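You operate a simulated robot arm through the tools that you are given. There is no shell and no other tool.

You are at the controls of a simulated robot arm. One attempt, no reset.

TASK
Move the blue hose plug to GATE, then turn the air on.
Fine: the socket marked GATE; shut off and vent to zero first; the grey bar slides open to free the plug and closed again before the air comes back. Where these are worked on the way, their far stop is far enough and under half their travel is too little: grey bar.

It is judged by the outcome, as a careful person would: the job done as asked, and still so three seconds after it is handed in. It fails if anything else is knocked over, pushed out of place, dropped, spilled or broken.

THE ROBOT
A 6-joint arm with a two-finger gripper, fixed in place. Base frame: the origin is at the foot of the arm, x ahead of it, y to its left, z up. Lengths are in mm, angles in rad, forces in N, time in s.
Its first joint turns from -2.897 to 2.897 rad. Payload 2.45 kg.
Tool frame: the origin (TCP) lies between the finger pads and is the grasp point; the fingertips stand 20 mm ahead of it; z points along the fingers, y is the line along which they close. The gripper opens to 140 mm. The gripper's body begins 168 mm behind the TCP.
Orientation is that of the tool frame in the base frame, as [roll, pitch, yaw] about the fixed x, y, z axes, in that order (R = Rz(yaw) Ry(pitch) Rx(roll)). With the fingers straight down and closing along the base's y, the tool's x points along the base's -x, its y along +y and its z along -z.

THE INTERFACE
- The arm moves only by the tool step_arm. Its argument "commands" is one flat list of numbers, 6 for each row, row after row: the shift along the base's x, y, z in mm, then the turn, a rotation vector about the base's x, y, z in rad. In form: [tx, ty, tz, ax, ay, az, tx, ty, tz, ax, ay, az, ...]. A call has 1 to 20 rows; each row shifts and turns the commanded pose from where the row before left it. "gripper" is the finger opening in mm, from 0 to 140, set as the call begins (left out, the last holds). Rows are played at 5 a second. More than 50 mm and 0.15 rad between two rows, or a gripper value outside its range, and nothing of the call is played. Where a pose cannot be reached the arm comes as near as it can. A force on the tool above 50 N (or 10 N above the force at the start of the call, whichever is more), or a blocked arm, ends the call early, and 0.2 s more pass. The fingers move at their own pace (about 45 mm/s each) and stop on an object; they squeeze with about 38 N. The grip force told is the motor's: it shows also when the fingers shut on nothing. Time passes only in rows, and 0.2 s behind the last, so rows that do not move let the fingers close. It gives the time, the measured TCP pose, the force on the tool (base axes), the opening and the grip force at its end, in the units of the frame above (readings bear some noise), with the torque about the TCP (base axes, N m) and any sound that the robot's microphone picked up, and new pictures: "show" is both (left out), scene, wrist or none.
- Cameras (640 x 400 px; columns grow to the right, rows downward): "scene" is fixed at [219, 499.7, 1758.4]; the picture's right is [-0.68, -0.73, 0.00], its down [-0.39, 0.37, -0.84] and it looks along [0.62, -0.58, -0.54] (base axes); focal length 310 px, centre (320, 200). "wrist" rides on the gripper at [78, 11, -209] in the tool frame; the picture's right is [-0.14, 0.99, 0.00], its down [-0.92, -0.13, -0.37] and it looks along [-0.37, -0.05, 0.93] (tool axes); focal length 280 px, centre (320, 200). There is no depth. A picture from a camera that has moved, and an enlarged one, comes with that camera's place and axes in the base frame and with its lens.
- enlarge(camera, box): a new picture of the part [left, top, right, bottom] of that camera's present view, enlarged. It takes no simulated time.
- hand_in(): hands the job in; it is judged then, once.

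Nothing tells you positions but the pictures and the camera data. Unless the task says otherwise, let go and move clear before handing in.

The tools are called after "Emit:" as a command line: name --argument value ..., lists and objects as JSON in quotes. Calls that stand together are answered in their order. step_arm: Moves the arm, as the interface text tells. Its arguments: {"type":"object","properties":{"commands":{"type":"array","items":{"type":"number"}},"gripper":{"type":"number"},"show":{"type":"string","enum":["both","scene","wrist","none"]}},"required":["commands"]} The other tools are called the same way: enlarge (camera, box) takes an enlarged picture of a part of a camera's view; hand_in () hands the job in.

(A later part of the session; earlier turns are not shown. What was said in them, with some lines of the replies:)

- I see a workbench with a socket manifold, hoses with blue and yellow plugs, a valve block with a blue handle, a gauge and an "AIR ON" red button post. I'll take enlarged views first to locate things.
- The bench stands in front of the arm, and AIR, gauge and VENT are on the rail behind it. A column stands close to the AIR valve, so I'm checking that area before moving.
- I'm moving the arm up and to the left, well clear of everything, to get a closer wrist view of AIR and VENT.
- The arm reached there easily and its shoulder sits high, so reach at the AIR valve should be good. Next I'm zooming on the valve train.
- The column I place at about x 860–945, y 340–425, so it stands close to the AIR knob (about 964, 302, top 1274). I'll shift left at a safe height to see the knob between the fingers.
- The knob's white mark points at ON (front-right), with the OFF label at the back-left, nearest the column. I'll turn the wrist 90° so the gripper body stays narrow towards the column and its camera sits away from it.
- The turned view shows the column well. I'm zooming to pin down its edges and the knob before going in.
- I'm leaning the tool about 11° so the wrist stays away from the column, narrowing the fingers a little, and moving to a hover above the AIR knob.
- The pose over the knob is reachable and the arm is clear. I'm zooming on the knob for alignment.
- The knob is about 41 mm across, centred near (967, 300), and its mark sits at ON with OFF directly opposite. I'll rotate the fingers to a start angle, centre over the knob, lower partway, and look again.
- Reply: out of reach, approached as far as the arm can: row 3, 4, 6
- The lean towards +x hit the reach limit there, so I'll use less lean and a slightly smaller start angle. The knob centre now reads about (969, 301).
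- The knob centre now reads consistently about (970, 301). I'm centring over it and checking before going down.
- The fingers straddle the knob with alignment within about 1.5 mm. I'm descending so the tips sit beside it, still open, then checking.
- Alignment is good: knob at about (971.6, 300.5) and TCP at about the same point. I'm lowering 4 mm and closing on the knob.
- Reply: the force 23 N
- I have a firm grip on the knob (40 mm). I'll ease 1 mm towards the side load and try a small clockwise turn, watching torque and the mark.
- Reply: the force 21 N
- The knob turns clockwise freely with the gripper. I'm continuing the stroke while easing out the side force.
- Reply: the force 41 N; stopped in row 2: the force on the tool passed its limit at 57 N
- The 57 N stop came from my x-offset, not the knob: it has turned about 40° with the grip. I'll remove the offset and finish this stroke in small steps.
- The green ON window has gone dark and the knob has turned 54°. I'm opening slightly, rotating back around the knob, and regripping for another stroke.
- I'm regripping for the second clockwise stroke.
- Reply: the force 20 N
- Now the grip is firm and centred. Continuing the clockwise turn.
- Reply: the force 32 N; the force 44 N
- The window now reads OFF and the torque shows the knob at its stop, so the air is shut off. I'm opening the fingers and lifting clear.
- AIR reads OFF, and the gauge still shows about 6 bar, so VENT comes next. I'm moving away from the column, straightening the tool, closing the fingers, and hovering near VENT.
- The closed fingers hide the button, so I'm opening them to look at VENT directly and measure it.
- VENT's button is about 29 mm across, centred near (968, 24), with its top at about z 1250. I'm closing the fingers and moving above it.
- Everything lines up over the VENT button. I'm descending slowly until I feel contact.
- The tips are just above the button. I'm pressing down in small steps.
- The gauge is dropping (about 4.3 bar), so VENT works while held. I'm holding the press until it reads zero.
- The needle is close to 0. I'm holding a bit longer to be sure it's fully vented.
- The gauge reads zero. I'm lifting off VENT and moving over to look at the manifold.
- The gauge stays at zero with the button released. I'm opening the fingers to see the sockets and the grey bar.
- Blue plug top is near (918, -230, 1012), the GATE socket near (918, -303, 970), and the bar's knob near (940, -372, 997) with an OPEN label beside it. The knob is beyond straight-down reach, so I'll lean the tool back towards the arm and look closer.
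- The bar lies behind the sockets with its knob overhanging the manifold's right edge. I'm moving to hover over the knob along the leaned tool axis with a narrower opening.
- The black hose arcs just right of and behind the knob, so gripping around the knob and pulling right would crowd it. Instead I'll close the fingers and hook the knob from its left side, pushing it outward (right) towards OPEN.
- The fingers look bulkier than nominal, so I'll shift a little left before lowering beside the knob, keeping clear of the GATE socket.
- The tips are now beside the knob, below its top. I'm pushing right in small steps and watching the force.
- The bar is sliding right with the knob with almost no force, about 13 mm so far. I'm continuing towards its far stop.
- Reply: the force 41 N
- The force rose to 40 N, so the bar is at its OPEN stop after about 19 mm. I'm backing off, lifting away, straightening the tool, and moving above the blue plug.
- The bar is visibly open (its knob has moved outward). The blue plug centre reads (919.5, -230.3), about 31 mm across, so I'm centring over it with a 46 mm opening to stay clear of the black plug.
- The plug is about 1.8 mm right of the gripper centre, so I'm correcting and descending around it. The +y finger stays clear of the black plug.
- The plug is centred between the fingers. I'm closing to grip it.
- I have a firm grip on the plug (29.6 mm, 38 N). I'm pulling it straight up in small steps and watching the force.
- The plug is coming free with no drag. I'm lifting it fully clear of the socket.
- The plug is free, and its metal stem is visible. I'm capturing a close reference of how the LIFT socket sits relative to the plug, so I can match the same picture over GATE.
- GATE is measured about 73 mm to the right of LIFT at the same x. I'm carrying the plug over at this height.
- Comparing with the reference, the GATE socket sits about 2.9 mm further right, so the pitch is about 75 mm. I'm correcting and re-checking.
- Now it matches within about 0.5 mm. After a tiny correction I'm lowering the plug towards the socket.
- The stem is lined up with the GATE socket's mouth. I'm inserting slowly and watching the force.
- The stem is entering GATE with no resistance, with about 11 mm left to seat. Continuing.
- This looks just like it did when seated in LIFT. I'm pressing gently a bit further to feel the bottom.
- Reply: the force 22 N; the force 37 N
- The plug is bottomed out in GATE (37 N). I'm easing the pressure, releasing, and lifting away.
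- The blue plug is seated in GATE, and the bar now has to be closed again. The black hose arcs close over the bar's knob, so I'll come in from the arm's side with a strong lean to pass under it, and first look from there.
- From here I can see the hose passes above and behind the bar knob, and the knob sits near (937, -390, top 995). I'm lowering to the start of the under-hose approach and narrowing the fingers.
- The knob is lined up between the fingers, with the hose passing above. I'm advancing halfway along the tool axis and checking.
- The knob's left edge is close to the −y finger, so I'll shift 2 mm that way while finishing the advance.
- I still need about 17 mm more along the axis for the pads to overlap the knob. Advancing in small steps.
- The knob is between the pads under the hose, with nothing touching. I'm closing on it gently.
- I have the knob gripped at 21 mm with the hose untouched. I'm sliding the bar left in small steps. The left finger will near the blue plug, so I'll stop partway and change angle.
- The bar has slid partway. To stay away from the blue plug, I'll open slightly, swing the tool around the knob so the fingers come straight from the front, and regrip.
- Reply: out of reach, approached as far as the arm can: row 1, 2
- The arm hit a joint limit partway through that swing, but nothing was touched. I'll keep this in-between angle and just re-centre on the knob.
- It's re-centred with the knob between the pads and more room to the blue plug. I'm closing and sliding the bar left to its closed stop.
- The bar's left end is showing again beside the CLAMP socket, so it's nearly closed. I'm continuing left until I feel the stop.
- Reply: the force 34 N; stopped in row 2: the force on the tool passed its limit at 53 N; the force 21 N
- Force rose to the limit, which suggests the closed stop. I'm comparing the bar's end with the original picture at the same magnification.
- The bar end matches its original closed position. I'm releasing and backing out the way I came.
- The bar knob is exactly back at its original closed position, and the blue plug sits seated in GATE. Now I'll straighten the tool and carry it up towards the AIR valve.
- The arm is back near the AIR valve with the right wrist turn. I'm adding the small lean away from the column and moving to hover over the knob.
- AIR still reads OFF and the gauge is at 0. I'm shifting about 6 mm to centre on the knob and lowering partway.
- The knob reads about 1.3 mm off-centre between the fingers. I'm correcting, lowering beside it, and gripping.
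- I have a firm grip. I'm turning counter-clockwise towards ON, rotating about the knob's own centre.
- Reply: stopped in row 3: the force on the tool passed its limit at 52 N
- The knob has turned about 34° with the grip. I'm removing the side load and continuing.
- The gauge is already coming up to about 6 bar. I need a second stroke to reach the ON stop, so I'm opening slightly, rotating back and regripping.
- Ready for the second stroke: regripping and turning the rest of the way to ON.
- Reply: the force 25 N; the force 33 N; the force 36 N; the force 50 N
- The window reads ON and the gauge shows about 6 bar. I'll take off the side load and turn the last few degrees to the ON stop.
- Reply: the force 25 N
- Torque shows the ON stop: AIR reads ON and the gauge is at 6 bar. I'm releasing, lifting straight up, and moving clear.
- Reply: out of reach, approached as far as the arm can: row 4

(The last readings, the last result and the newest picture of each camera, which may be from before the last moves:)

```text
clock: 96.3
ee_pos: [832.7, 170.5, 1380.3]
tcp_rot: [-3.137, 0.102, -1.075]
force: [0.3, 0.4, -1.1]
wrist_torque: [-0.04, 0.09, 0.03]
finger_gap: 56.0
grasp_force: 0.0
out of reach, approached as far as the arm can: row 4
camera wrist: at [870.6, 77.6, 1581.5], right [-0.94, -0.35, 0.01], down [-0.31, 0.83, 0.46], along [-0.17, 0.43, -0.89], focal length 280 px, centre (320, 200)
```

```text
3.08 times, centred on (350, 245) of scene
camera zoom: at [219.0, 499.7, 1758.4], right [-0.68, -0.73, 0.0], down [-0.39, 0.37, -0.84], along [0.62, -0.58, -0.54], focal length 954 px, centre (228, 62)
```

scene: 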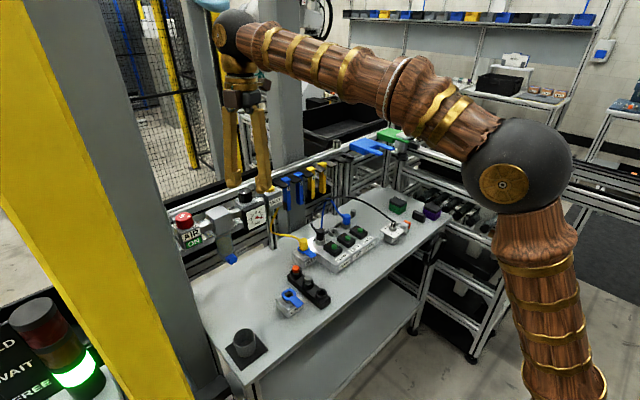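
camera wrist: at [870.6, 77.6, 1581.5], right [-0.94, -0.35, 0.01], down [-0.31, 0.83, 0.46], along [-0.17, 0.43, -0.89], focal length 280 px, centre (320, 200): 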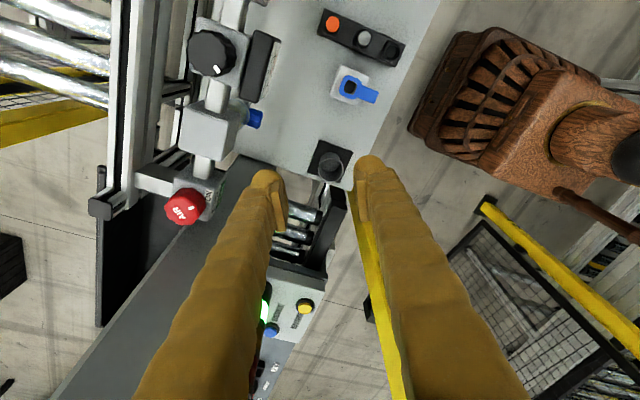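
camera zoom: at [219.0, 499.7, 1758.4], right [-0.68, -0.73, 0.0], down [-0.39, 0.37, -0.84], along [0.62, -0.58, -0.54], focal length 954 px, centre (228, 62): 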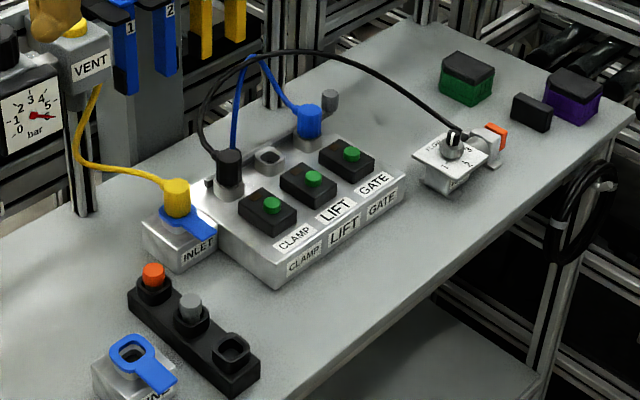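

AIR is ON at 6 bar, the plug is in GATE, the bar is closed, and everything else looks undisturbed. I'll move the arm further clear, wait a moment, and take a last check.

Emit:
step_arm --commands '[-30, -30, 10, 0, 0, 0, -30, -30, 10, 0, 0, 0, -30, -30, 10, 0, 0, 0, -30, -30, 10, 0, 0, 0, 0, 0, 0, 0, 0, 0, 0, 0, 0, 0, 0, 0, 0, 0, 0, 0, 0, 0, 0, 0, 0, 0, 0, 0, 0, 0, 0, 0, 0, 0, 0, 0, 0, 0, 0, 0]' --gripper 56 --show "scene"

Emit:
enlarge --camera "scene" --box '[300, 190, 400, 260]'

Emit:
enlarge --camera "scene" --box '[160, 170, 300, 260]'

```text
clock: 98.5
ee_pos: [710.2, 50.4, 1426.4]
tcp_rot: [-3.136, 0.1, -1.076]
force: [-0.1, -0.4, -0.2]
wrist_torque: [0.02, -0.01, 0.01]
finger_gap: 56.1
grasp_force: 0.1
```

scene: 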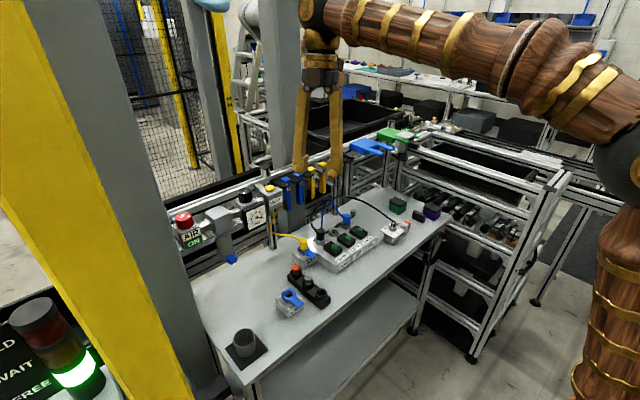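

```text
5.71 times, centred on (350, 225) of scene
camera zoom: at [219.0, 499.7, 1758.4], right [-0.68, -0.73, 0.0], down [-0.39, 0.37, -0.84], along [0.62, -0.58, -0.54], focal length 1772 px, centre (149, 57)
```

zoom: 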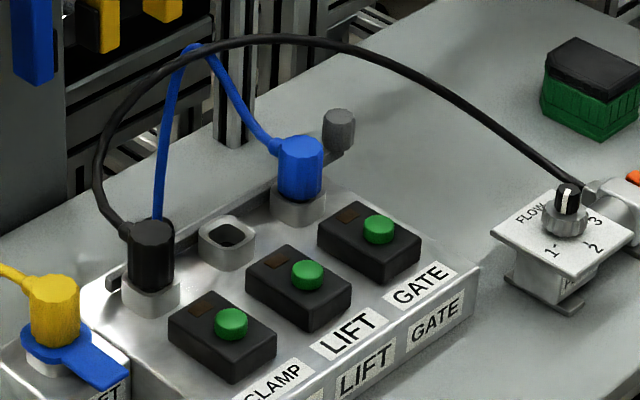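

```text
4.44 times, centred on (230, 215) of scene
camera zoom: at [219.0, 499.7, 1758.4], right [-0.68, -0.73, 0.0], down [-0.39, 0.37, -0.84], along [0.62, -0.58, -0.54], focal length 1378 px, centre (720, 133)
```

zoom: 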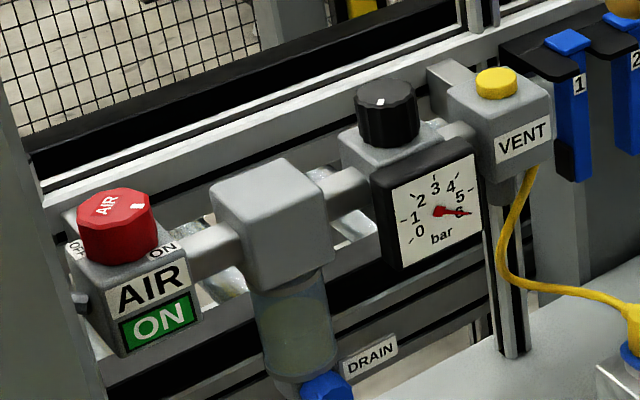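

Everything is stable: the blue plug is seated in GATE, the grey bar is back at its closed position, AIR reads ON at 6 bar, and nothing else has moved. The arm is clear, so I'm handing in.

Emit:
hand_in

```text
The job is handed in.
```

The blue plug is now in the GATE socket and the air is back on. After the arm moved clear, the last pictures showed AIR reading ON, the gauge at 6 bar and nothing else out of place.

1. **Air off and vented:** I turned the AIR knob to OFF at its stop. I then held VENT until the gauge read zero, and it stayed there after I let go.
2. **Bar opened:** I slid the grey bar to its far stop, about 16–19 mm.
3. **Plug moved:** I lifted the blue plug straight out of LIFT and pressed it into GATE until it bottomed out.
4. **Bar closed:** I slid the bar back until its knob and end matched their original positions in the scene picture.
5. **Air on:** I turned the AIR knob to its ON stop.

A few steps stopped at the 50 N force limit, from side load while I was turning the AIR knob and from the bar reaching its closed stop. I eased off each time.
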